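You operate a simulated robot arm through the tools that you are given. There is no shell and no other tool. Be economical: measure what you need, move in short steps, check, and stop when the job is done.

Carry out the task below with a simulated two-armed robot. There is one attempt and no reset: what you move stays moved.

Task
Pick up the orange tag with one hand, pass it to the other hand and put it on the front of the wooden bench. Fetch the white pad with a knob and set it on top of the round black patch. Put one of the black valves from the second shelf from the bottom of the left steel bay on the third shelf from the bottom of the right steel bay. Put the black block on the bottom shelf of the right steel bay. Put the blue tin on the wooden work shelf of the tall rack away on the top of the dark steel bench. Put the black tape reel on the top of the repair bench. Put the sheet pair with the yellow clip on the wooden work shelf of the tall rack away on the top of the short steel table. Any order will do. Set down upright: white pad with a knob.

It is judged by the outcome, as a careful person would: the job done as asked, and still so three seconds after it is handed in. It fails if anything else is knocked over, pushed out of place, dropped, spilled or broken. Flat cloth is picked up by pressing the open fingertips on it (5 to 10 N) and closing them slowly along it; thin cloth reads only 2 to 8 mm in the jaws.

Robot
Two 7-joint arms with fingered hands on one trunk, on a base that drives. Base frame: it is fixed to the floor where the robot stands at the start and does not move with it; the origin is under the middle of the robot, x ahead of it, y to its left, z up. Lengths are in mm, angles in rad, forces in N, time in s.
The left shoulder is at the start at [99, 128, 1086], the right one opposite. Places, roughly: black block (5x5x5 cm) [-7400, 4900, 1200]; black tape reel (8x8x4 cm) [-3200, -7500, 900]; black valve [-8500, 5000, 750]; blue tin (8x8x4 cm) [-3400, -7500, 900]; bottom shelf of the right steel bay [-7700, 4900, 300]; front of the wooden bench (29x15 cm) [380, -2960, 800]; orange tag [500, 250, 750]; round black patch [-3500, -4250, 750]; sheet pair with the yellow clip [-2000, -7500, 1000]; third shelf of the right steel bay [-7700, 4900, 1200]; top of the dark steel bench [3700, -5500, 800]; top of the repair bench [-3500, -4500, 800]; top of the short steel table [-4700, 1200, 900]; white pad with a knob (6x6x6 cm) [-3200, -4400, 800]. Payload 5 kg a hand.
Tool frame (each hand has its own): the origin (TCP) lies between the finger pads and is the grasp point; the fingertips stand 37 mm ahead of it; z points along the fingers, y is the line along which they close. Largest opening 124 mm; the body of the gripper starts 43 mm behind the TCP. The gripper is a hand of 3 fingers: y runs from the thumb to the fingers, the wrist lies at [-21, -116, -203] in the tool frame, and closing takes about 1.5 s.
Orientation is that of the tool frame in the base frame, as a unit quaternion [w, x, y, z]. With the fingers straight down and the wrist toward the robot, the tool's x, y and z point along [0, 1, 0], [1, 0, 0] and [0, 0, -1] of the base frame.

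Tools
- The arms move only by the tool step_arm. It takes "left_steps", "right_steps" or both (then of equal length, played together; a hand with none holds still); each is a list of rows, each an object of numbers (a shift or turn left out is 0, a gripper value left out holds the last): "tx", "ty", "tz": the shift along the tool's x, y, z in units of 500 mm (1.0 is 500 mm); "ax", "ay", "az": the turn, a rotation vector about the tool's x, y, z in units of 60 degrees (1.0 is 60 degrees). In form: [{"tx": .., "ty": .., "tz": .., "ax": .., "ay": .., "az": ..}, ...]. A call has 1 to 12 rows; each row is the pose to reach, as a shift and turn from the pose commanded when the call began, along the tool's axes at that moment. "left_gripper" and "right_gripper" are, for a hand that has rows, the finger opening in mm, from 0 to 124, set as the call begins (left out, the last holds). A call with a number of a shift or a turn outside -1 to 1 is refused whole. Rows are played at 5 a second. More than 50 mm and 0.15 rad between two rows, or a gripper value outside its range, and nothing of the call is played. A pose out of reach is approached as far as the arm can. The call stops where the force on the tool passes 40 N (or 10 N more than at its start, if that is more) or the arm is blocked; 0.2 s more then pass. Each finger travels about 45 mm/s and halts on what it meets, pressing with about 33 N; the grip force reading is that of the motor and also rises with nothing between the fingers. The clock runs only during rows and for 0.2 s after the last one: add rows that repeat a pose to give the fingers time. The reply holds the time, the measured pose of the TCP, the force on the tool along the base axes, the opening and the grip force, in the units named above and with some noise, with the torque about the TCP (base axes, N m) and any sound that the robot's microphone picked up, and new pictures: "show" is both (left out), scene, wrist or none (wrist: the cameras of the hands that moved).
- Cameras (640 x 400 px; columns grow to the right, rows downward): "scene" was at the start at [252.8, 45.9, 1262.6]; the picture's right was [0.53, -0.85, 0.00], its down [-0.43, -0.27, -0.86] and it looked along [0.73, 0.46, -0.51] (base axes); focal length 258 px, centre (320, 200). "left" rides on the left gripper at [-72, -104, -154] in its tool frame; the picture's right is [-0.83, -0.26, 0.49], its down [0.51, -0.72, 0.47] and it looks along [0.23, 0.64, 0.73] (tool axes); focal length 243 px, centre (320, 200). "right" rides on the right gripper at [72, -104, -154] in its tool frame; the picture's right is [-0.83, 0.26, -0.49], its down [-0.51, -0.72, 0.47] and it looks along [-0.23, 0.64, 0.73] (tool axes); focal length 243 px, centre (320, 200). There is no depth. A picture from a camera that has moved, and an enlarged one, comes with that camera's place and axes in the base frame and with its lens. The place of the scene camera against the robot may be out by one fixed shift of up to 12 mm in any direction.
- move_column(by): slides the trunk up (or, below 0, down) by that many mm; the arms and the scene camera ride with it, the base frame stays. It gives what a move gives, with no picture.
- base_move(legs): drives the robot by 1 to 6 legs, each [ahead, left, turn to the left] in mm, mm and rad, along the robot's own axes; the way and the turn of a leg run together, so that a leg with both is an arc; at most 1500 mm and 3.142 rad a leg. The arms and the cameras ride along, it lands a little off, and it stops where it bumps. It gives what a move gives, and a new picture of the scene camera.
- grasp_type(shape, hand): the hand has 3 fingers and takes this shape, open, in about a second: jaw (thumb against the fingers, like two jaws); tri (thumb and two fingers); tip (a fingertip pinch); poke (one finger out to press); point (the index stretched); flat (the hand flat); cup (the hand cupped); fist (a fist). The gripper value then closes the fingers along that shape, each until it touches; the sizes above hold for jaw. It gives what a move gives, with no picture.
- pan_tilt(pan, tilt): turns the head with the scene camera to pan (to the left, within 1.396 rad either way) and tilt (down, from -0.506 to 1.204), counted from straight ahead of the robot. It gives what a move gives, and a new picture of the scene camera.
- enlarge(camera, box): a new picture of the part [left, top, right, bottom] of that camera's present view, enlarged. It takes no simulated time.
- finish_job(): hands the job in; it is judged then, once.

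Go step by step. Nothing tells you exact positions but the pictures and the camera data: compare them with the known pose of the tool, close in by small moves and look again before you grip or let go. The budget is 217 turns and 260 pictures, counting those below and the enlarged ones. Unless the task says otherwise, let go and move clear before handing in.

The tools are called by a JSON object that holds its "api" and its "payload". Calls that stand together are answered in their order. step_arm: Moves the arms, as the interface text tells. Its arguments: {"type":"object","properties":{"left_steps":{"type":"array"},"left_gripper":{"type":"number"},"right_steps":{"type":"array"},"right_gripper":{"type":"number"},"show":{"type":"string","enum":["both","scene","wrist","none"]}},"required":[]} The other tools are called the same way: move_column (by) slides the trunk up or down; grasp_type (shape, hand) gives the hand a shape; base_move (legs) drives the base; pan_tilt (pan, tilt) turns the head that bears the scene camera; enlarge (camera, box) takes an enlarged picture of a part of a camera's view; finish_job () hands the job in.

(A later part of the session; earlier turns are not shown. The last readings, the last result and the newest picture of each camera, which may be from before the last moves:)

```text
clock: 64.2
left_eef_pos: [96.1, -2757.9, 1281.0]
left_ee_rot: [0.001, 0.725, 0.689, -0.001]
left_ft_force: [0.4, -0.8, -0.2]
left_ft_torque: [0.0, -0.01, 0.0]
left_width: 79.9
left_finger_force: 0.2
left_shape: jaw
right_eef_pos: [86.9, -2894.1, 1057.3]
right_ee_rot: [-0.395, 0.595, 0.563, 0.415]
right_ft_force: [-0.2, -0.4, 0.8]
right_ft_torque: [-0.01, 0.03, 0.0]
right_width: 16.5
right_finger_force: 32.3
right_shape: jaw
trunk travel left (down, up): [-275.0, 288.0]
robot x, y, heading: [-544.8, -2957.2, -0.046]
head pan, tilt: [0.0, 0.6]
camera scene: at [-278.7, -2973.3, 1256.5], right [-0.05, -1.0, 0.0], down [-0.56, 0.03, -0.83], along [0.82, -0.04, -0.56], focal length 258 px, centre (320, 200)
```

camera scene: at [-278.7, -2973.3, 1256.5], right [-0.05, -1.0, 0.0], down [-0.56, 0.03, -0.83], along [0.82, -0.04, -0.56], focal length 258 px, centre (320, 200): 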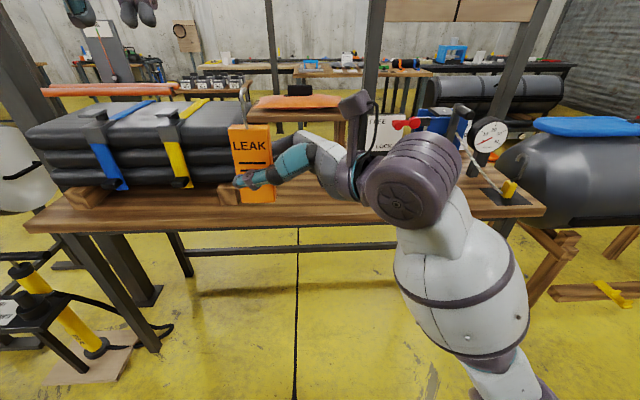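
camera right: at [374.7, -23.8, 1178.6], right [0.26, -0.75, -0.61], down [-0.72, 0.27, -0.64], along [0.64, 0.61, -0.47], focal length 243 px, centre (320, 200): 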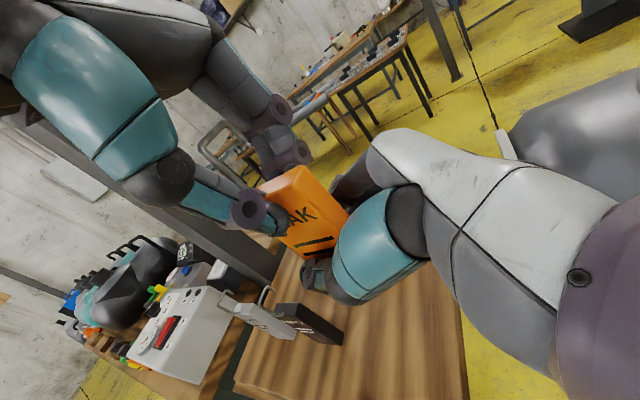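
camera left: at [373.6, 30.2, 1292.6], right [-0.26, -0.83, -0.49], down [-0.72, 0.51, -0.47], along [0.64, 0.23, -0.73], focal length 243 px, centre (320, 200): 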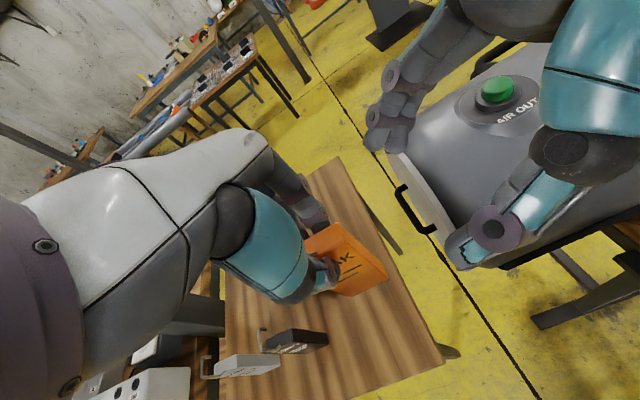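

{"api": "enlarge", "payload": {"camera": "scene", "box": [180, 120, 400, 250]}}

{"api": "step_arm", "payload": {"left_steps": [{"tz": -0.001}], "show": "wrist"}}

```text
2.91 times, centred on (290, 185) of scene
camera zoom: at [-278.7, -2973.3, 1256.5], right [-0.05, -1.0, 0.0], down [-0.56, 0.03, -0.83], along [0.82, -0.04, -0.56], focal length 750 px, centre (407, 244)
```

zoom: 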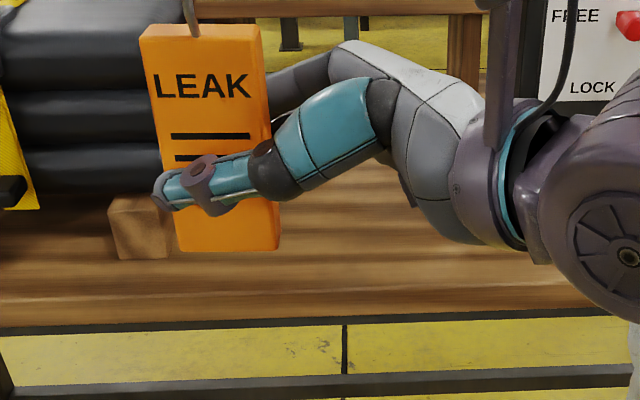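

```text
clock: 64.6
left_eef_pos: [96.5, -2757.6, 1281.8]
left_ee_rot: [0.0, 0.726, 0.688, -0.001]
left_ft_force: [0.1, 0.0, 0.6]
left_ft_torque: [-0.01, 0.0, 0.02]
left_width: 79.5
left_finger_force: 0.1
left_shape: jaw
right_eef_pos: [86.9, -2895.0, 1056.5]
right_ee_rot: [-0.396, 0.594, 0.564, 0.416]
right_ft_force: [-0.7, 0.4, 0.2]
right_ft_torque: [0.0, -0.02, 0.01]
right_width: 16.6
right_finger_force: 32.9
right_shape: jaw
trunk travel left (down, up): [-275.0, 288.0]
robot x, y, heading: [-544.1, -2956.5, -0.058]
head pan, tilt: [0.0, 0.6]
camera left: at [-11.2, -2824.4, 1435.9], right [-0.31, -0.82, -0.49], down [-0.69, 0.54, -0.47], along [0.65, 0.2, -0.73], focal length 243 px, centre (320, 200)
```

left: 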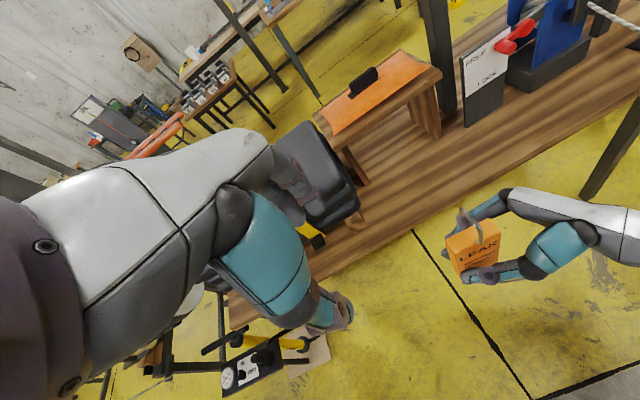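

The front strip of the bench is free around x 380, y −2960. I drive in so the tag hangs over it.

{"api": "base_move", "payload": {"legs": [[285, -52, 0]]}}

{"api": "step_arm", "payload": {"right_steps": [{"tz": 0.0}], "left_steps": [{"tz": 0.0}], "show": "wrist"}}

```text
clock: 66.6
left_eef_pos: [382.9, -2823.5, 1282.1]
left_ee_rot: [0.001, 0.725, 0.689, 0.0]
left_ft_force: [-1.0, 0.0, 1.0]
left_ft_torque: [0.02, 0.0, 0.02]
left_width: 79.8
left_finger_force: 0.0
left_shape: jaw
right_eef_pos: [373.6, -2958.0, 1056.5]
right_ee_rot: [-0.395, 0.594, 0.565, 0.415]
right_ft_force: [-0.3, 0.6, -0.6]
right_ft_torque: [0.01, -0.02, 0.0]
right_width: 16.5
right_finger_force: 32.8
right_shape: jaw
trunk travel left (down, up): [-275.0, 288.0]
robot x, y, heading: [-254.7, -3023.7, -0.046]
head pan, tilt: [0.0, 0.6]
camera scene: at [8.8, -3039.3, 1256.7], right [-0.05, -1.0, 0.0], down [-0.56, 0.03, -0.83], along [0.82, -0.04, -0.56], focal length 258 px, centre (320, 200)
```

scene: 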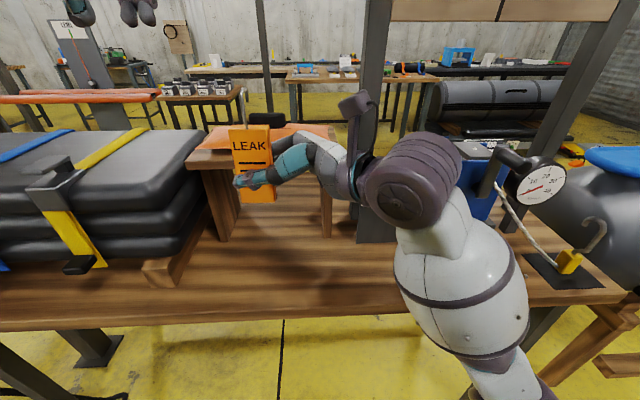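

```text
clock: 67.0
left_eef_pos: [382.4, -2822.9, 1282.7]
left_ee_rot: [0.001, 0.725, 0.689, -0.001]
left_ft_force: [-0.9, 0.4, 0.1]
left_ft_torque: [0.01, 0.0, 0.04]
left_width: 79.9
left_finger_force: 0.0
left_shape: jaw
right_eef_pos: [372.7, -2959.5, 1057.2]
right_ee_rot: [-0.395, 0.594, 0.565, 0.415]
right_ft_force: [0.3, -0.4, -1.0]
right_ft_torque: [-0.02, 0.01, -0.02]
right_width: 16.4
right_finger_force: 32.9
right_shape: jaw
trunk travel left (down, up): [-275.0, 288.0]
robot x, y, heading: [-252.7, -3020.9, -0.052]
head pan, tilt: [0.0, 0.6]
camera right: at [264.2, -3073.2, 1178.8], right [0.22, -0.76, -0.61], down [-0.71, 0.31, -0.64], along [0.67, 0.57, -0.47], focal length 243 px, centre (320, 200)
camera left: at [275.1, -2889.3, 1436.5], right [-0.3, -0.82, -0.49], down [-0.7, 0.54, -0.47], along [0.65, 0.2, -0.73], focal length 243 px, centre (320, 200)
```

right: 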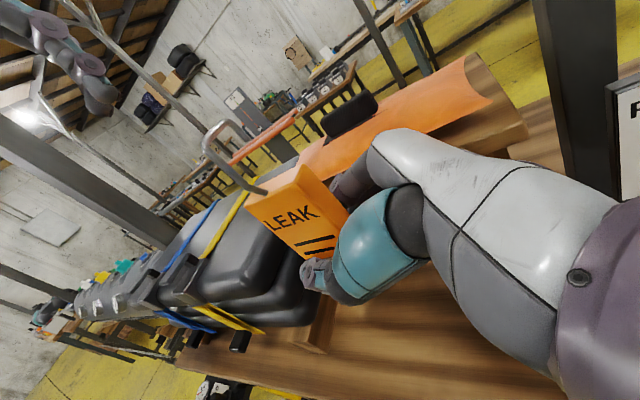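
left: 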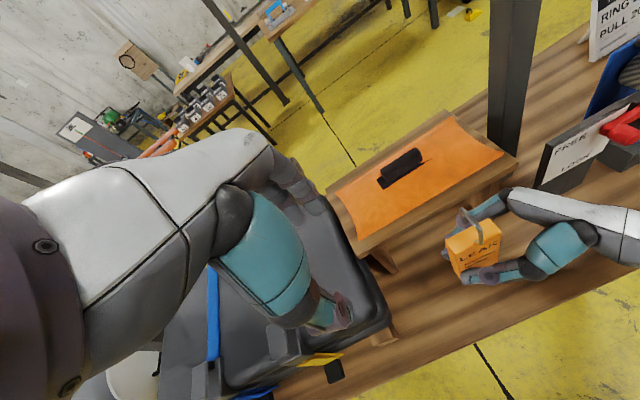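

Stereo over the drive gives bench top z≈745, front edge x≈327. I pull the left hand back off the bags and lower the column most of the way.

{"api": "step_arm", "payload": {"left_steps": [{"ty": -0.08}, {"ty": -0.16}, {"ty": -0.24}, {"ty": -0.32}, {"ty": -0.4}], "show": "none"}}

{"api": "move_column", "payload": {"by": -220}}

{"api": "pan_tilt", "payload": {"pan": 0.15, "tilt": 0.7}}

```text
clock: 68.2
left_eef_pos: [182.2, -2811.8, 1282.8]
left_ee_rot: [0.002, 0.724, 0.689, -0.002]
left_ft_force: [-0.5, 0.1, 1.5]
left_ft_torque: [0.0, -0.02, 0.06]
left_width: 80.0
left_finger_force: 0.1
left_shape: jaw
right_eef_pos: [372.7, -2958.1, 1057.0]
right_ee_rot: [-0.394, 0.594, 0.565, 0.415]
right_ft_force: [-0.9, 0.6, -0.2]
right_ft_torque: [-0.05, 0.02, -0.02]
right_width: 16.6
right_finger_force: 32.7
right_shape: jaw
trunk travel left (down, up): [-275.0, 288.0]
robot x, y, heading: [-255.9, -3022.9, -0.05]
head pan, tilt: [0.0, 0.6]
```

```text
clock: 70.5
left_eef_pos: [169.5, -2814.9, 1068.4]
left_ee_rot: [0.005, 0.725, 0.689, 0.005]
left_ft_force: [0.2, 0.6, -0.1]
left_ft_torque: [0.0, -0.03, 0.03]
left_width: 79.8
left_finger_force: 0.0
left_shape: jaw
right_eef_pos: [359.8, -2962.3, 850.0]
right_ee_rot: [-0.39, 0.588, 0.568, 0.425]
right_ft_force: [3.3, 1.5, 34.0]
right_ft_torque: [0.84, -0.37, 0.02]
right_width: 17.5
right_finger_force: 33.0
right_shape: jaw
trunk travel left (down, up): [-55.0, 508.0]
robot x, y, heading: [-256.7, -3023.7, -0.053]
head pan, tilt: [0.0, 0.6]
```

```text
clock: 71.2
left_eef_pos: [170.9, -2813.3, 1068.2]
left_ee_rot: [0.004, 0.724, 0.69, 0.004]
left_ft_force: [0.2, -0.8, -1.0]
left_ft_torque: [0.01, 0.01, -0.02]
left_width: 79.8
left_finger_force: 0.2
left_shape: jaw
right_eef_pos: [359.9, -2960.6, 848.7]
right_ee_rot: [-0.39, 0.588, 0.569, 0.423]
right_ft_force: [4.0, -5.3, 36.9]
right_ft_torque: [0.9, -0.36, -0.03]
right_width: 17.7
right_finger_force: 32.6
right_shape: jaw
trunk travel left (down, up): [-55.0, 508.0]
robot x, y, heading: [-253.7, -3023.9, -0.057]
head pan, tilt: [0.15, 0.7]
camera scene: at [71.8, -3031.4, 1002.5], right [0.1, -1.0, 0.0], down [-0.63, -0.06, -0.77], along [0.77, 0.08, -0.63], focal length 258 px, centre (320, 200)
```

scene: 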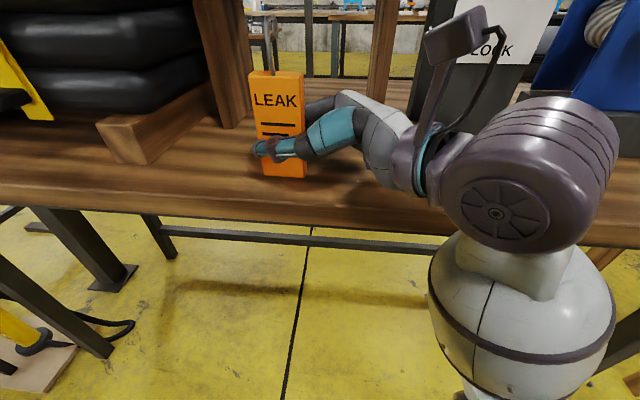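

The bench top is at z≈800: the tag is already pressing on it. I ease the column up a little.

{"api": "move_column", "payload": {"by": 12}}

{"api": "enlarge", "payload": {"camera": "scene", "box": [210, 50, 370, 210]}}

```text
clock: 71.8
left_eef_pos: [176.2, -2821.9, 1078.5]
left_ee_rot: [0.002, 0.726, 0.688, 0.004]
left_ft_force: [0.9, -0.2, 0.4]
left_ft_torque: [0.03, 0.0, 0.02]
left_width: 80.0
left_finger_force: 0.1
left_shape: jaw
right_eef_pos: [365.8, -2968.4, 850.9]
right_ee_rot: [-0.393, 0.594, 0.564, 0.418]
right_ft_force: [-0.9, -0.4, -0.5]
right_ft_torque: [-0.01, -0.02, 0.01]
right_width: 17.2
right_finger_force: 32.5
right_shape: jaw
trunk travel left (down, up): [-67.0, 496.0]
robot x, y, heading: [-254.0, -3024.9, -0.056]
head pan, tilt: [0.15, 0.7]
```

```text
2.50 times, centred on (290, 130) of scene
camera zoom: at [72.6, -3038.0, 1011.7], right [0.09, -1.0, -0.01], down [-0.64, -0.06, -0.77], along [0.77, 0.08, -0.64], focal length 644 px, centre (395, 375)
```

zoom: 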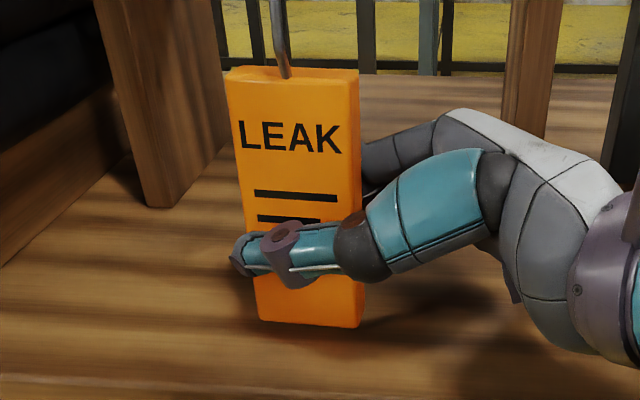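

{"api": "step_arm", "payload": {"right_steps": [{"tx": -0.0038, "tz": 0.0014}, {"tx": -0.0056, "tz": 0.002}, {"tx": -0.0056, "tz": 0.002}], "show": "none"}}

```text
clock: 72.7
left_eef_pos: [176.1, -2820.9, 1079.1]
left_ee_rot: [0.001, 0.726, 0.687, 0.003]
left_ft_force: [0.3, -0.2, 0.5]
left_ft_torque: [-0.03, 0.01, 0.0]
left_width: 79.8
left_finger_force: 0.0
left_shape: jaw
right_eef_pos: [366.3, -2967.8, 852.9]
right_ee_rot: [-0.392, 0.591, 0.563, 0.423]
right_ft_force: [-0.4, 0.3, -0.8]
right_ft_torque: [0.02, 0.0, -0.03]
right_width: 17.4
right_finger_force: 33.5
right_shape: jaw
trunk travel left (down, up): [-67.0, 496.0]
robot x, y, heading: [-255.3, -3024.3, -0.053]
head pan, tilt: [0.15, 0.7]
```

{"api": "step_arm", "payload": {"right_steps": [{"tx": -0.004, "tz": 0.0014}, {"tx": -0.008, "tz": 0.0028}, {"tx": -0.01, "tz": 0.0036}, {"tx": -0.01, "tz": 0.0036}], "show": "scene"}}

```text
clock: 73.7
left_eef_pos: [175.0, -2814.0, 1078.1]
left_ee_rot: [0.002, 0.724, 0.69, 0.002]
left_ft_force: [-0.1, -0.4, -0.1]
left_ft_torque: [0.0, 0.02, -0.04]
left_width: 79.7
left_finger_force: 0.1
left_shape: jaw
right_eef_pos: [366.0, -2957.8, 849.6]
right_ee_rot: [-0.393, 0.589, 0.567, 0.421]
right_ft_force: [-1.7, -7.0, 23.6]
right_ft_torque: [0.51, -0.21, 0.01]
right_width: 17.9
right_finger_force: 32.4
right_shape: jaw
trunk travel left (down, up): [-67.0, 496.0]
robot x, y, heading: [-254.5, -3028.3, -0.047]
head pan, tilt: [0.15, 0.7]
camera scene: at [73.2, -3031.0, 1012.9], right [0.1, -0.99, 0.0], down [-0.63, -0.06, -0.77], along [0.77, 0.08, -0.64], focal length 258 px, centre (320, 200)
```

scene: 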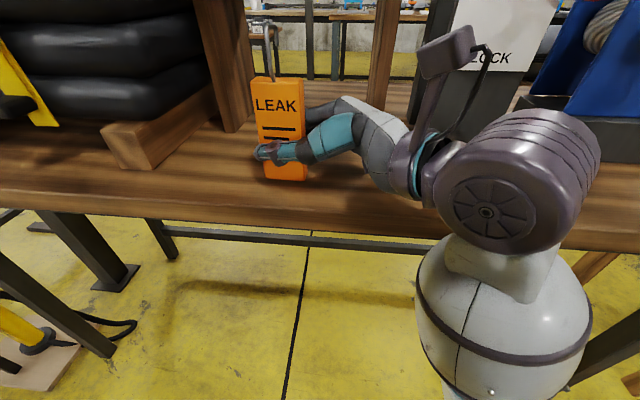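

{"api": "step_arm", "payload": {"right_steps": [{"tx": 0.004, "tz": -0.0014}, {"tx": 0.004, "tz": -0.0014}], "show": "none"}}

{"api": "step_arm", "payload": {"right_steps": [{}, {}, {}, {}, {}, {}, {}], "right_gripper": 60, "show": "scene"}}

```text
clock: 74.2
left_eef_pos: [175.5, -2814.3, 1077.0]
left_ee_rot: [0.002, 0.725, 0.689, 0.003]
left_ft_force: [0.4, 0.0, 0.6]
left_ft_torque: [0.01, 0.01, -0.01]
left_width: 79.9
left_finger_force: 0.1
left_shape: jaw
right_eef_pos: [366.0, -2960.5, 848.0]
right_ee_rot: [-0.394, 0.591, 0.567, 0.418]
right_ft_force: [-1.6, -7.9, 34.2]
right_ft_torque: [0.77, -0.36, 0.0]
right_width: 18.1
right_finger_force: 33.1
right_shape: jaw
trunk travel left (down, up): [-67.0, 496.0]
robot x, y, heading: [-253.4, -3019.8, -0.052]
head pan, tilt: [0.15, 0.7]
```

```text
clock: 75.8
left_eef_pos: [175.1, -2813.4, 1078.0]
left_ee_rot: [0.003, 0.725, 0.689, 0.002]
left_ft_force: [-0.2, 0.2, 0.4]
left_ft_torque: [0.0, -0.01, 0.0]
left_width: 79.7
left_finger_force: 0.2
left_shape: jaw
right_eef_pos: [366.2, -2960.2, 846.0]
right_ee_rot: [-0.394, 0.591, 0.566, 0.418]
right_ft_force: [0.3, -0.6, -0.7]
right_ft_torque: [-0.02, 0.02, 0.04]
right_width: 59.6
right_finger_force: 0.0
right_shape: jaw
trunk travel left (down, up): [-67.0, 496.0]
robot x, y, heading: [-258.3, -3025.5, -0.054]
head pan, tilt: [0.15, 0.7]
camera scene: at [73.6, -3030.9, 1012.2], right [0.1, -1.0, 0.0], down [-0.64, -0.06, -0.77], along [0.77, 0.08, -0.64], focal length 258 px, centre (320, 200)
```

scene: 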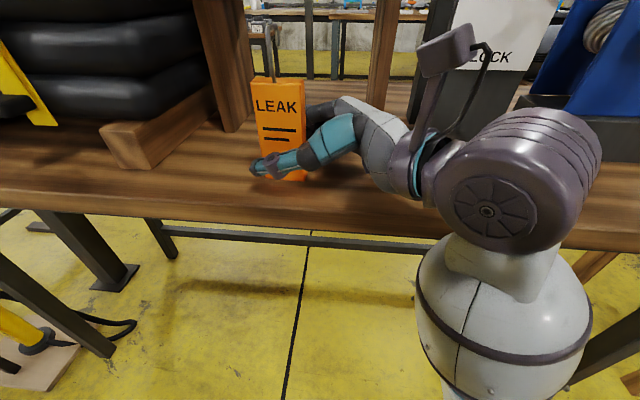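

{"api": "step_arm", "payload": {"right_steps": [{"tz": -0.05}, {"tz": -0.13}, {"tz": -0.21}, {"tz": -0.29}, {"tz": -0.36}], "show": "scene"}}

{"api": "move_column", "payload": {"by": 210}}

```text
clock: 77.0
left_eef_pos: [183.9, -2814.8, 1075.0]
left_ee_rot: [0.001, 0.725, 0.688, 0.0]
left_ft_force: [-0.2, 0.0, -0.8]
left_ft_torque: [0.04, -0.03, 0.04]
left_width: 79.6
left_finger_force: 0.1
left_shape: jaw
right_eef_pos: [366.9, -3130.7, 906.8]
right_ee_rot: [-0.394, 0.595, 0.563, 0.417]
right_ft_force: [-0.5, 0.2, -0.6]
right_ft_torque: [-0.02, 0.01, 0.01]
right_width: 59.9
right_finger_force: 0.0
right_shape: jaw
trunk travel left (down, up): [-67.0, 496.0]
robot x, y, heading: [-252.3, -3023.1, -0.056]
head pan, tilt: [0.15, 0.7]
camera scene: at [81.1, -3031.8, 1010.4], right [0.1, -1.0, 0.0], down [-0.64, -0.06, -0.77], along [0.76, 0.08, -0.64], focal length 258 px, centre (320, 200)
```

scene: 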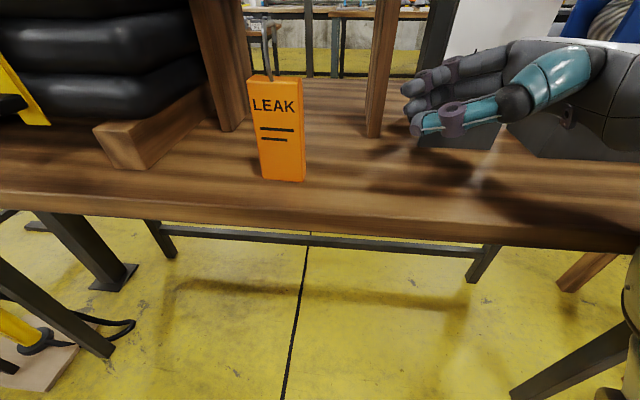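

```text
clock: 79.3
left_eef_pos: [185.3, -2812.6, 1281.8]
left_ee_rot: [-0.001, 0.725, 0.689, -0.001]
left_ft_force: [-0.1, -0.5, 0.3]
left_ft_torque: [0.02, 0.01, 0.02]
left_width: 80.0
left_finger_force: 0.0
left_shape: jaw
right_eef_pos: [365.9, -3127.5, 1113.6]
right_ee_rot: [-0.396, 0.594, 0.564, 0.416]
right_ft_force: [-0.3, 0.7, 0.2]
right_ft_torque: [0.01, 0.0, 0.04]
right_width: 59.9
right_finger_force: 0.1
right_shape: jaw
trunk travel left (down, up): [-277.0, 286.0]
robot x, y, heading: [-253.9, -3023.8, -0.049]
head pan, tilt: [0.15, 0.7]
```

The tag stands on the front of the bench, hand clear. I back off and bring the right hand back to a downward pose, then look toward the repair bench and rack.

{"api": "base_move", "payload": {"legs": [[-500, 0, 0]]}}

{"api": "step_arm", "payload": {"right_steps": [{"ay": -0.14, "tx": -0.05}, {"ay": -0.28, "tx": -0.1}, {"ay": -0.42, "tx": -0.15}, {"ay": -0.56, "tx": -0.2}, {"ay": -0.7, "tx": -0.2}, {"ay": -0.84, "tx": -0.2}, {"ay": -0.98, "tx": -0.2}], "right_gripper": 110, "show": "none"}}

{"api": "step_arm", "payload": {"right_steps": [{"ay": -0.1}, {"ay": -0.187}, {"ay": -0.187}], "show": "none"}}

{"api": "pan_tilt", "payload": {"pan": -1.35, "tilt": 0.4}}

```text
clock: 82.3
left_eef_pos: [-319.1, -2786.6, 1284.1]
left_ee_rot: [0.0, 0.723, 0.691, -0.001]
left_ft_force: [0.3, 0.8, 0.6]
left_ft_torque: [-0.01, 0.01, -0.03]
left_width: 79.8
left_finger_force: 0.1
left_shape: jaw
right_eef_pos: [-137.1, -3101.4, 1114.3]
right_ee_rot: [-0.396, 0.593, 0.565, 0.414]
right_ft_force: [0.2, -0.5, -1.0]
right_ft_torque: [-0.01, 0.03, -0.01]
right_width: 60.0
right_finger_force: 0.0
right_shape: jaw
trunk travel left (down, up): [-277.0, 286.0]
robot x, y, heading: [-757.3, -3001.7, -0.042]
head pan, tilt: [0.15, 0.7]
camera scene: at [-498.1, -3000.6, 1249.9], right [0.1, -0.99, 0.0], down [-0.64, -0.07, -0.76], along [0.76, 0.08, -0.64], focal length 258 px, centre (320, 200)
```

scene: 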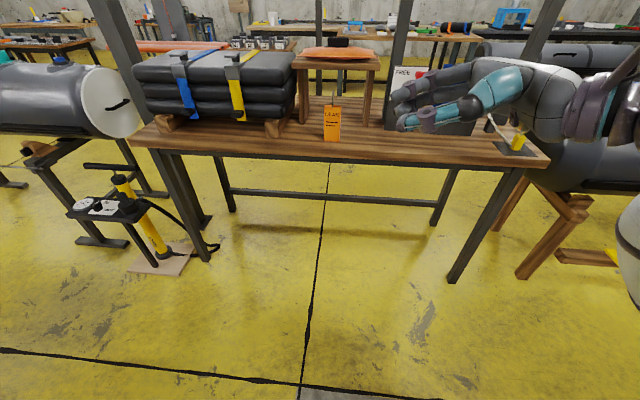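

```text
clock: 83.9
left_eef_pos: [-319.2, -2785.8, 1283.9]
left_ee_rot: [0.0, 0.723, 0.691, -0.002]
left_ft_force: [-0.1, 0.3, -0.2]
left_ft_torque: [-0.04, 0.03, 0.02]
left_width: 79.9
left_finger_force: 0.1
left_shape: jaw
right_eef_pos: [-139.1, -3135.0, 1020.2]
right_ee_rot: [-0.067, 0.721, 0.687, 0.068]
right_ft_force: [0.0, 0.5, -0.5]
right_ft_torque: [-0.01, -0.01, 0.03]
right_width: 109.7
right_finger_force: 0.0
right_shape: jaw
trunk travel left (down, up): [-277.0, 286.0]
robot x, y, heading: [-754.2, -2996.2, -0.047]
head pan, tilt: [0.15, 0.7]
```

```text
clock: 84.7
left_eef_pos: [-320.1, -2786.3, 1284.3]
left_ee_rot: [-0.001, 0.724, 0.69, -0.001]
left_ft_force: [-0.4, 0.3, 0.8]
left_ft_torque: [0.03, -0.03, 0.05]
left_width: 79.9
left_finger_force: 0.1
left_shape: jaw
right_eef_pos: [-137.6, -3136.6, 1020.7]
right_ee_rot: [0.001, 0.724, 0.689, -0.001]
right_ft_force: [-0.6, 0.0, -0.6]
right_ft_torque: [0.04, 0.01, 0.01]
right_width: 109.7
right_finger_force: 0.0
right_shape: jaw
trunk travel left (down, up): [-277.0, 286.0]
robot x, y, heading: [-759.4, -2997.7, -0.047]
head pan, tilt: [0.15, 0.7]
```

```text
clock: 86.3
left_eef_pos: [-319.0, -2786.9, 1283.2]
left_ee_rot: [0.0, 0.724, 0.69, -0.001]
left_ft_force: [0.4, -0.8, 0.1]
left_ft_torque: [0.0, -0.02, 0.01]
left_width: 79.7
left_finger_force: 0.0
left_shape: jaw
right_eef_pos: [-138.0, -3135.4, 1021.3]
right_ee_rot: [0.0, 0.724, 0.69, -0.001]
right_ft_force: [-0.2, -0.2, 0.3]
right_ft_torque: [-0.01, 0.0, 0.03]
right_width: 109.9
right_finger_force: 0.1
right_shape: jaw
trunk travel left (down, up): [-277.0, 286.0]
robot x, y, heading: [-764.0, -2999.2, -0.052]
head pan, tilt: [-1.349, 0.4]
camera scene: at [-566.9, -3100.4, 1276.8], right [-0.98, -0.17, 0.0], down [-0.07, 0.38, -0.92], along [0.16, -0.91, -0.39], focal length 258 px, centre (320, 200)
```

scene: 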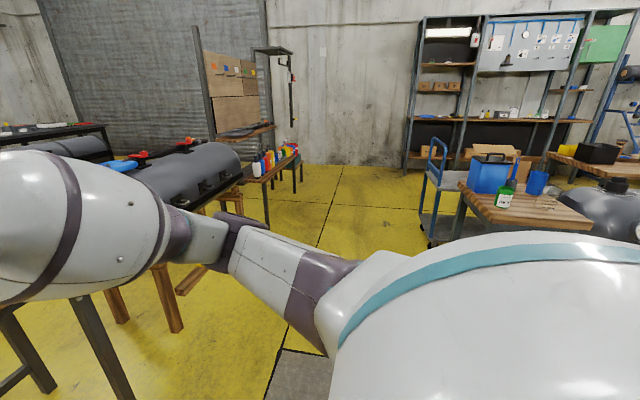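

I turn to face −x (along the grey walkway) to see the repair bench side.

{"api": "base_move", "payload": {"legs": [[0, 0, -1.5], [0, 0, -1.55]]}}

{"api": "pan_tilt", "payload": {"pan": 0.35, "tilt": 0.35}}

```text
clock: 94.2
left_eef_pos: [-1186.8, -3233.1, 1283.2]
left_ee_rot: [-0.001, 0.708, -0.706, 0.0]
left_ft_force: [-0.4, -0.4, 0.7]
left_ft_torque: [0.02, -0.03, -0.01]
left_width: 79.8
left_finger_force: 0.0
left_shape: jaw
right_eef_pos: [-1385.0, -2893.3, 1021.5]
right_ee_rot: [-0.001, 0.709, -0.705, 0.0]
right_ft_force: [-0.3, -0.9, -0.5]
right_ft_torque: [0.0, -0.02, -0.02]
right_width: 109.9
right_finger_force: 0.0
right_shape: jaw
trunk travel left (down, up): [-277.0, 286.0]
robot x, y, heading: [-755.7, -3000.7, -3.136]
head pan, tilt: [-1.349, 0.4]
camera scene: at [-957.8, -2910.7, 1276.9], right [0.97, 0.22, 0.0], down [0.09, -0.38, -0.92], along [-0.2, 0.9, -0.39], focal length 258 px, centre (320, 200)
```

scene: 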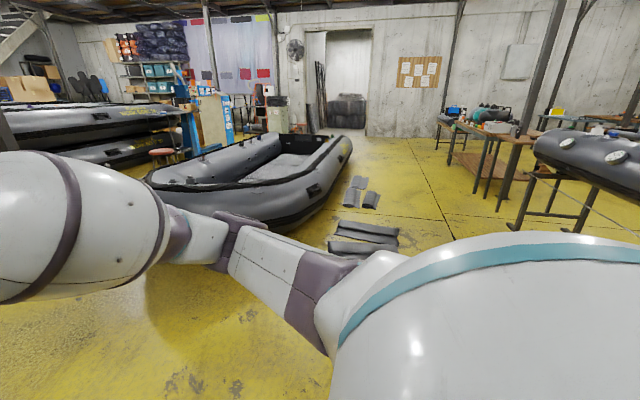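

```text
clock: 95.9
left_eef_pos: [-1185.7, -3231.1, 1284.1]
left_ee_rot: [-0.001, 0.708, -0.706, 0.0]
left_ft_force: [-0.1, -1.0, 0.7]
left_ft_torque: [0.0, -0.04, 0.01]
left_width: 79.5
left_finger_force: 0.1
left_shape: jaw
right_eef_pos: [-1384.9, -2893.6, 1020.4]
right_ee_rot: [-0.002, 0.709, -0.705, 0.0]
right_ft_force: [-0.8, -0.5, -0.1]
right_ft_torque: [0.02, 0.0, 0.03]
right_width: 110.0
right_finger_force: 0.2
right_shape: jaw
trunk travel left (down, up): [-277.0, 286.0]
robot x, y, heading: [-759.9, -2999.3, -3.137]
head pan, tilt: [0.351, 0.351]
camera scene: at [-1024.6, -3033.2, 1281.4], right [-0.35, 0.94, 0.0], down [0.32, 0.12, -0.94], along [-0.88, -0.32, -0.34], focal length 258 px, centre (320, 200)
```

scene: 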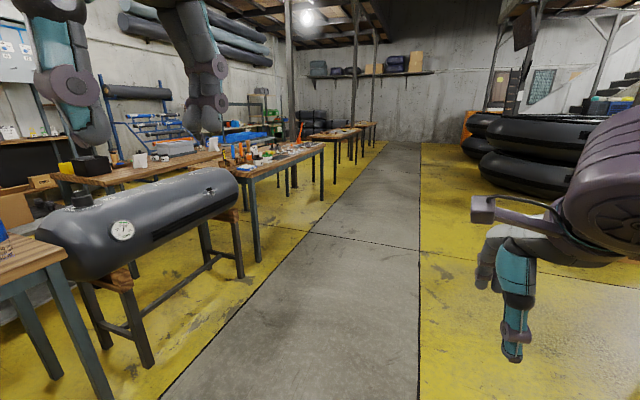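

The walkway is clear; the repair bench's near edge runs along y≈−4220, x −2660…−4485. I drive to x≈−3350 and turn to face it.

{"api": "base_move", "payload": {"legs": [[1500, 0, 0], [1090, 0, 0], [0, 0, 1.566], [350, 0, 0]]}}

{"api": "pan_tilt", "payload": {"pan": 0.0, "tilt": 0.6}}

```text
clock: 114.1
left_eef_pos: [-3124.0, -3777.5, 1285.0]
left_ee_rot: [0.0, 1.0, -0.023, -0.001]
left_ft_force: [-0.2, -0.2, 0.2]
left_ft_torque: [0.02, 0.02, -0.02]
left_width: 79.7
left_finger_force: 0.0
left_shape: jaw
right_eef_pos: [-3473.8, -3960.5, 1021.3]
right_ee_rot: [0.0, 1.0, -0.023, -0.001]
right_ft_force: [-0.2, 0.1, -0.4]
right_ft_torque: [0.02, 0.04, 0.03]
right_width: 109.7
right_finger_force: 0.1
right_shape: jaw
trunk travel left (down, up): [-277.0, 286.0]
robot x, y, heading: [-3338.1, -3342.0, -1.613]
head pan, tilt: [0.351, 0.351]
camera scene: at [-3319.8, -3607.6, 1281.6], right [-0.95, -0.3, 0.0], down [-0.1, 0.33, -0.94], along [0.28, -0.9, -0.34], focal length 258 px, centre (320, 200)
```

scene: 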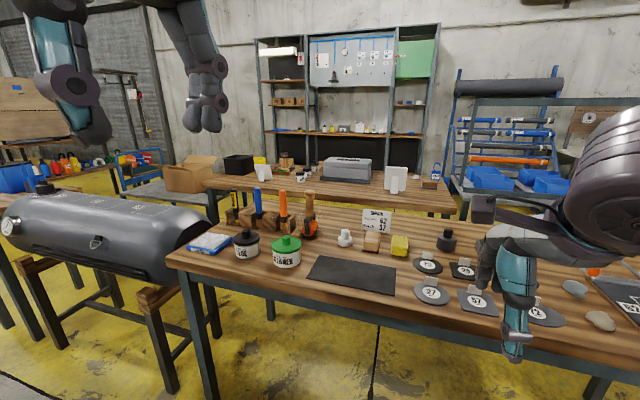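

```text
clock: 114.9
left_eef_pos: [-3125.4, -3779.2, 1283.8]
left_ee_rot: [-0.001, 1.0, -0.023, -0.001]
left_ft_force: [0.1, 0.1, 0.9]
left_ft_torque: [-0.01, 0.0, 0.01]
left_width: 79.8
left_finger_force: 0.0
left_shape: jaw
right_eef_pos: [-3473.0, -3960.6, 1019.9]
right_ee_rot: [0.0, 1.0, -0.023, 0.0]
right_ft_force: [-0.7, -0.3, 0.1]
right_ft_torque: [-0.03, -0.04, -0.01]
right_width: 109.9
right_finger_force: 0.0
right_shape: jaw
trunk travel left (down, up): [-277.0, 286.0]
robot x, y, heading: [-3339.5, -3338.2, -1.618]
head pan, tilt: [0.0, 0.6]
camera scene: at [-3351.9, -3607.7, 1258.7], right [-1.0, 0.04, 0.0], down [0.03, 0.56, -0.83], along [-0.04, -0.82, -0.56], focal length 258 px, centre (320, 200)
```

scene: 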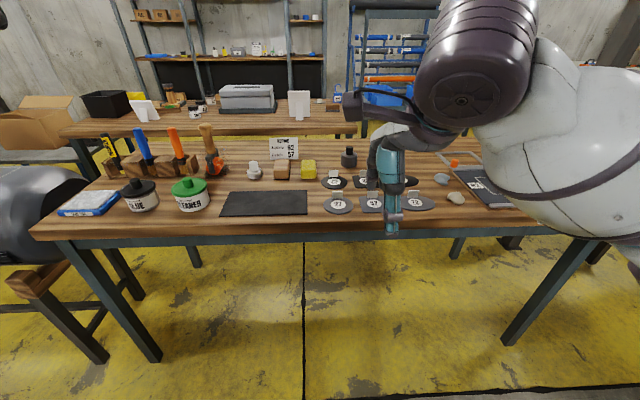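

{"api": "enlarge", "payload": {"camera": "scene", "box": [230, 130, 330, 200]}}

{"api": "enlarge", "payload": {"camera": "scene", "box": [310, 140, 520, 240]}}

```text
5.71 times, centred on (280, 165) of scene
camera zoom: at [-3351.9, -3607.7, 1258.7], right [-1.0, 0.04, 0.0], down [0.03, 0.56, -0.83], along [-0.04, -0.82, -0.56], focal length 1473 px, centre (549, 400)
```

zoom: 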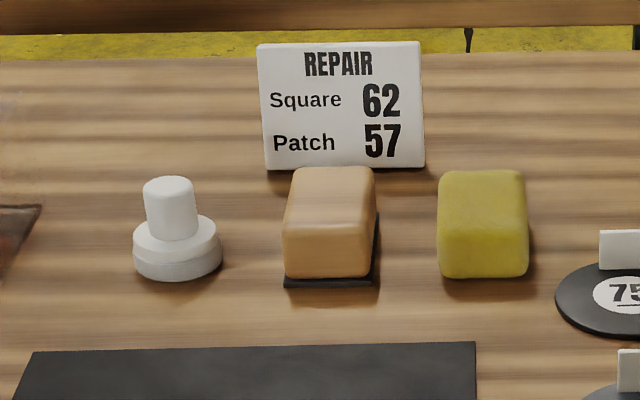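

```text
3.05 times, centred on (415, 190) of scene
camera zoom: at [-3351.9, -3607.7, 1258.7], right [-1.0, 0.04, 0.0], down [0.03, 0.56, -0.83], along [-0.04, -0.82, -0.56], focal length 785 px, centre (30, 230)
```

zoom: 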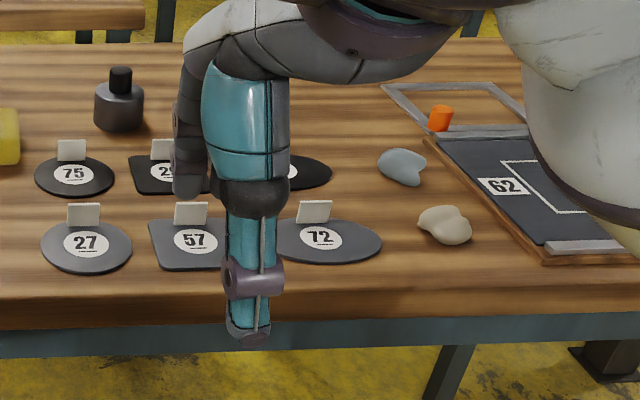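

Patch 75 looks like the round black one (27 is grey round); my right hand hides the rest. I retract it and drive closer.

{"api": "step_arm", "payload": {"right_steps": [{"ty": -0.08, "tx": -0.05}, {"ty": -0.16, "tx": -0.1}, {"ty": -0.24, "tx": -0.15}, {"ty": -0.32, "tx": -0.2}, {"ty": -0.4, "tx": -0.25}, {"ty": -0.4, "tx": -0.3}], "show": "none"}}

{"api": "base_move", "payload": {"legs": [[0, -150, 0.045], [340, 0, 0]]}}

```text
clock: 116.3
left_eef_pos: [-3125.4, -3777.6, 1286.0]
left_ee_rot: [0.001, 1.0, -0.023, -0.001]
left_ft_force: [-0.6, 0.3, 0.2]
left_ft_torque: [-0.07, 0.02, 0.01]
left_width: 80.0
left_finger_force: 0.0
left_shape: jaw
right_eef_pos: [-3640.6, -3830.3, 1071.4]
right_ee_rot: [-0.002, 1.0, -0.022, 0.0]
right_ft_force: [-0.5, 0.4, 0.3]
right_ft_torque: [-0.03, -0.04, -0.03]
right_width: 109.7
right_finger_force: 0.1
right_shape: jaw
right hand out of reach, approached as far as the arm can: row 3, 4, 5, 6
trunk travel left (down, up): [-277.0, 286.0]
robot x, y, heading: [-3341.4, -3342.9, -1.618]
head pan, tilt: [0.0, 0.6]
```

```text
clock: 120.1
left_eef_pos: [-3260.7, -4106.4, 1284.5]
left_ee_rot: [0.0, 1.0, -0.002, 0.0]
left_ft_force: [0.0, 0.3, -0.1]
left_ft_torque: [-0.04, -0.04, 0.01]
left_width: 79.6
left_finger_force: 0.0
left_shape: jaw
right_eef_pos: [-3772.2, -4180.9, 1070.1]
right_ee_rot: [-0.002, 1.0, -0.001, 0.0]
right_ft_force: [0.4, 0.1, -0.2]
right_ft_torque: [0.01, -0.03, 0.0]
right_width: 109.9
right_finger_force: 0.1
right_shape: jaw
trunk travel left (down, up): [-277.0, 286.0]
robot x, y, heading: [-3491.6, -3680.4, -1.574]
head pan, tilt: [0.0, 0.6]
camera scene: at [-3494.6, -3946.0, 1258.8], right [-1.0, 0.0, 0.0], down [0.0, 0.56, -0.83], along [0.0, -0.83, -0.56], focal length 258 px, centre (320, 200)
```

scene: 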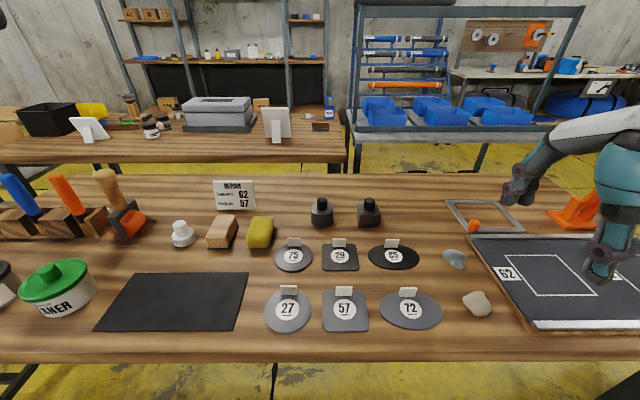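

{"api": "enlarge", "payload": {"camera": "scene", "box": [250, 225, 460, 340]}}

{"api": "enlarge", "payload": {"camera": "scene", "box": [150, 200, 250, 260]}}

```text
3.05 times, centred on (355, 282) of scene
camera zoom: at [-3494.6, -3946.0, 1258.8], right [-1.0, 0.0, 0.0], down [0.0, 0.56, -0.83], along [0.0, -0.83, -0.56], focal length 785 px, centre (213, -51)
```

zoom: 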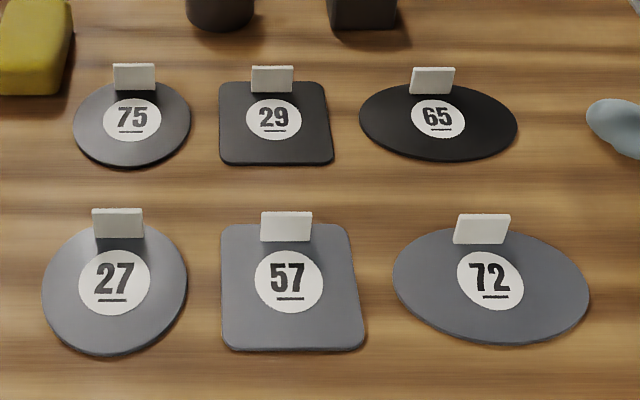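

```text
6.40 times, centred on (200, 230) of scene
camera zoom: at [-3494.6, -3946.0, 1258.8], right [-1.0, 0.0, 0.0], down [0.0, 0.56, -0.83], along [0.0, -0.83, -0.56], focal length 1649 px, centre (1088, 8)
```

zoom: 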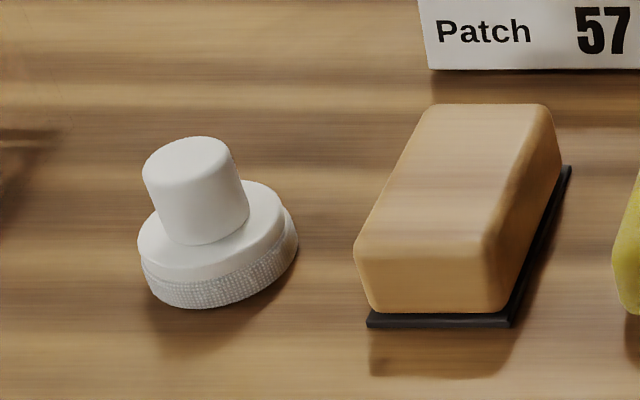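

Patch 75 is round and black (centre ≈ −3431, −4373); the pad is at ≈ −3150, −4440. I bring the left hand above the pad.

{"api": "step_arm", "payload": {"left_steps": [{"tx": 0.03, "ty": 0.09}, {"tx": 0.06, "ty": 0.18}, {"tx": 0.09, "ty": 0.27}, {"tx": 0.12, "ty": 0.36}, {"tx": 0.15, "ty": 0.45}, {"tx": 0.18, "ty": 0.54}, {"tx": 0.222, "ty": 0.62}, {"tx": 0.222, "ty": 0.668, "tz": 0.07}, {"tx": 0.222, "ty": 0.668, "tz": 0.16}, {"tx": 0.222, "ty": 0.668, "tz": 0.25}, {"tx": 0.222, "ty": 0.668, "tz": 0.34}, {"tx": 0.222, "ty": 0.668, "tz": 0.43}], "left_gripper": 80}}

```text
clock: 122.7
left_eef_pos: [-3151.0, -4442.6, 1068.3]
left_ee_rot: [0.0, 1.0, -0.002, -0.002]
left_ft_force: [-0.5, 0.0, -0.2]
left_ft_torque: [0.0, 0.0, 0.0]
left_width: 80.1
left_finger_force: 0.0
left_shape: jaw
right_eef_pos: [-3772.1, -4183.1, 1069.8]
right_ee_rot: [-0.003, 1.0, -0.002, -0.001]
right_ft_force: [0.4, -0.4, -0.6]
right_ft_torque: [0.05, 0.01, -0.01]
right_width: 109.9
right_finger_force: 0.0
right_shape: jaw
trunk travel left (down, up): [-277.0, 286.0]
robot x, y, heading: [-3491.8, -3678.7, -1.577]
head pan, tilt: [0.0, 0.6]
camera scene: at [-3493.9, -3947.5, 1258.4], right [-1.0, 0.0, 0.0], down [0.0, 0.57, -0.82], along [0.0, -0.82, -0.57], focal length 258 px, centre (320, 200)
camera left: at [-3222.6, -4337.9, 1221.8], right [-0.83, 0.26, -0.49], down [0.51, 0.72, -0.47], along [0.23, -0.64, -0.73], focal length 243 px, centre (320, 200)
```

scene: 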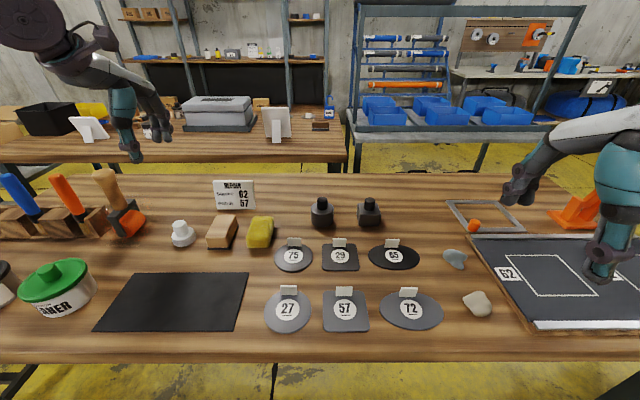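
left: 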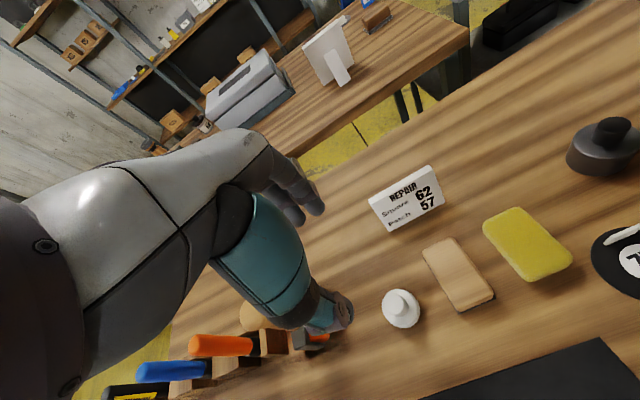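

{"api": "step_arm", "payload": {"left_steps": [{"tx": -0.016, "ty": -0.031, "tz": 0.07}, {"tx": -0.016, "ty": -0.031, "tz": 0.15}, {"tx": -0.016, "ty": -0.031, "tz": 0.236}, {"tx": -0.016, "ty": -0.031, "tz": 0.236}], "show": "wrist"}}

{"api": "enlarge", "payload": {"camera": "scene", "box": [110, 160, 250, 260]}}

```text
clock: 123.7
left_eef_pos: [-3162.5, -4426.3, 951.8]
left_ee_rot: [0.0, 1.0, -0.002, -0.001]
left_ft_force: [-0.3, -0.1, -0.6]
left_ft_torque: [0.01, 0.03, -0.01]
left_width: 79.6
left_finger_force: 0.0
left_shape: jaw
right_eef_pos: [-3773.1, -4181.2, 1070.4]
right_ee_rot: [-0.003, 1.0, -0.002, 0.0]
right_ft_force: [0.1, 0.2, 0.9]
right_ft_torque: [0.01, 0.02, -0.02]
right_width: 110.0
right_finger_force: 0.0
right_shape: jaw
trunk travel left (down, up): [-277.0, 286.0]
robot x, y, heading: [-3494.0, -3675.4, -1.574]
head pan, tilt: [0.0, 0.6]
camera left: at [-3234.3, -4321.9, 1105.4], right [-0.83, 0.26, -0.49], down [0.51, 0.72, -0.47], along [0.23, -0.64, -0.73], focal length 243 px, centre (320, 200)
```

left: 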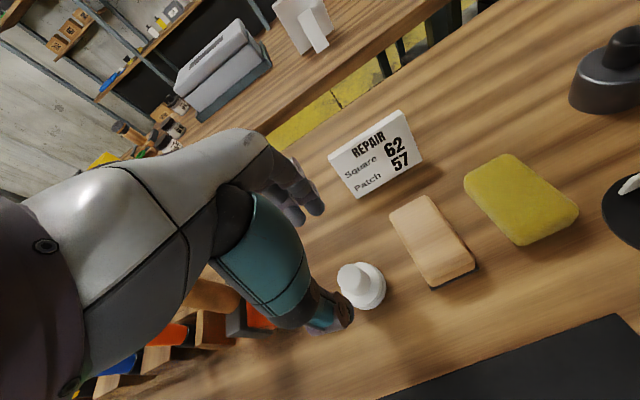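

```text
4.00 times, centred on (180, 210) of scene
camera zoom: at [-3494.8, -3945.8, 1258.8], right [-1.0, 0.0, 0.0], down [0.0, 0.56, -0.83], along [0.0, -0.83, -0.56], focal length 1031 px, centre (880, 160)
```

zoom: 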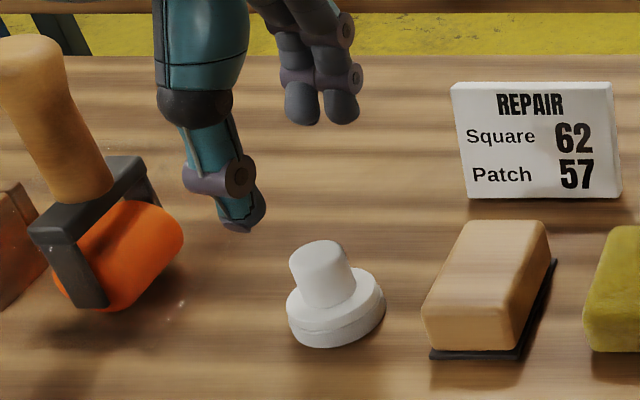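

{"api": "enlarge", "payload": {"camera": "left", "box": [300, 240, 400, 330]}}

```text
4.44 times, centred on (350, 285) of left
camera zoom: at [-3234.3, -4321.9, 1105.4], right [-0.83, 0.26, -0.49], down [0.51, 0.72, -0.47], along [0.23, -0.64, -0.73], focal length 1078 px, centre (187, -178)
```

zoom: 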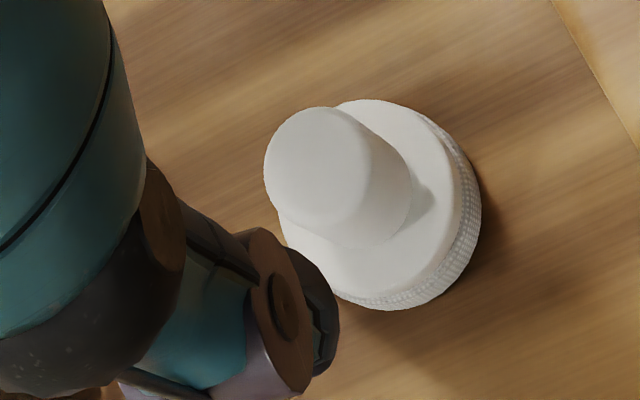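

{"api": "step_arm", "payload": {"left_steps": [{"tx": 0.011, "ty": -0.009, "tz": 0.06}, {"tx": 0.011, "ty": -0.009, "tz": 0.12}, {"tx": 0.011, "ty": -0.009, "tz": 0.177}, {"tx": 0.011, "ty": -0.009, "tz": 0.177}], "show": "none"}}

{"api": "enlarge", "payload": {"camera": "scene", "box": [110, 160, 250, 260]}}

{"api": "enlarge", "payload": {"camera": "left", "box": [240, 200, 400, 340]}}

```text
clock: 124.7
left_eef_pos: [-3157.0, -4421.4, 861.9]
left_ee_rot: [0.001, 1.0, -0.002, -0.001]
left_ft_force: [0.0, 0.0, 0.0]
left_ft_torque: [0.01, -0.01, 0.0]
left_width: 79.9
left_finger_force: 0.0
left_shape: jaw
right_eef_pos: [-3772.5, -4180.0, 1070.3]
right_ee_rot: [-0.002, 1.0, -0.001, 0.0]
right_ft_force: [0.6, -0.1, 0.1]
right_ft_torque: [-0.02, 0.02, -0.01]
right_width: 110.1
right_finger_force: 0.0
right_shape: jaw
trunk travel left (down, up): [-277.0, 286.0]
robot x, y, heading: [-3492.3, -3679.5, -1.577]
head pan, tilt: [0.0, 0.6]
```

```text
4.00 times, centred on (180, 210) of scene
camera zoom: at [-3494.7, -3946.0, 1258.8], right [-1.0, 0.0, 0.0], down [0.0, 0.56, -0.83], along [0.0, -0.83, -0.56], focal length 1031 px, centre (880, 160)
```

zoom: 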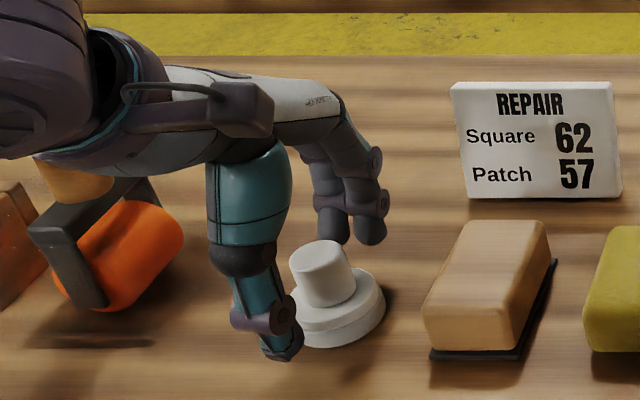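

```text
2.86 times, centred on (320, 270) of left
camera zoom: at [-3228.3, -4317.2, 1015.4], right [-0.83, 0.26, -0.49], down [0.51, 0.72, -0.47], along [0.23, -0.64, -0.73], focal length 693 px, centre (320, 0)
```

zoom: 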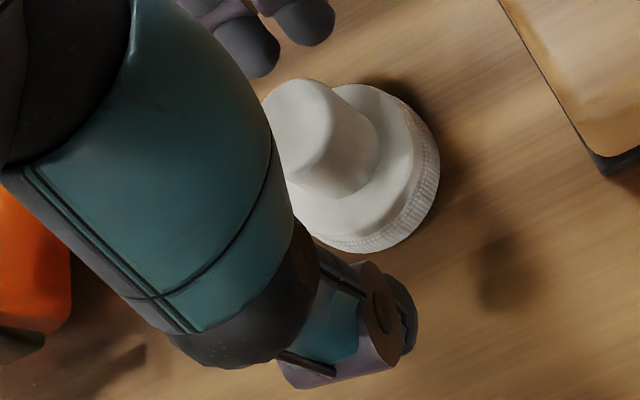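

{"api": "step_arm", "payload": {"left_steps": [{}, {}, {}, {}, {}, {}, {}], "left_gripper": 0, "show": "none"}}

{"api": "enlarge", "payload": {"camera": "scene", "box": [110, 160, 250, 260]}}

```text
clock: 126.3
left_eef_pos: [-3156.1, -4422.6, 860.8]
left_ee_rot: [0.0, 1.0, -0.001, -0.001]
left_ft_force: [-0.6, 0.0, -0.5]
left_ft_torque: [0.02, 0.0, -0.04]
left_width: 20.7
left_finger_force: 33.1
left_shape: jaw
right_eef_pos: [-3770.6, -4183.2, 1069.7]
right_ee_rot: [-0.002, 1.0, -0.001, 0.0]
right_ft_force: [-0.8, -0.2, 0.6]
right_ft_torque: [0.0, -0.01, 0.02]
right_width: 110.1
right_finger_force: 0.1
right_shape: jaw
trunk travel left (down, up): [-277.0, 286.0]
robot x, y, heading: [-3491.5, -3675.5, -1.575]
head pan, tilt: [0.0, 0.6]
```

```text
4.00 times, centred on (180, 210) of scene
camera zoom: at [-3494.6, -3946.6, 1258.6], right [-1.0, 0.0, 0.0], down [0.0, 0.56, -0.83], along [0.0, -0.83, -0.56], focal length 1031 px, centre (880, 160)
```

zoom: 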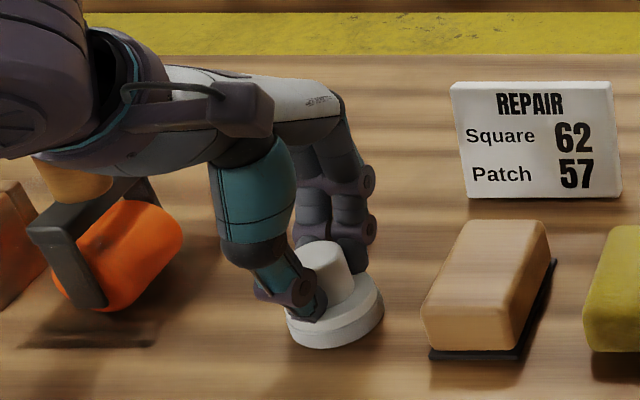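

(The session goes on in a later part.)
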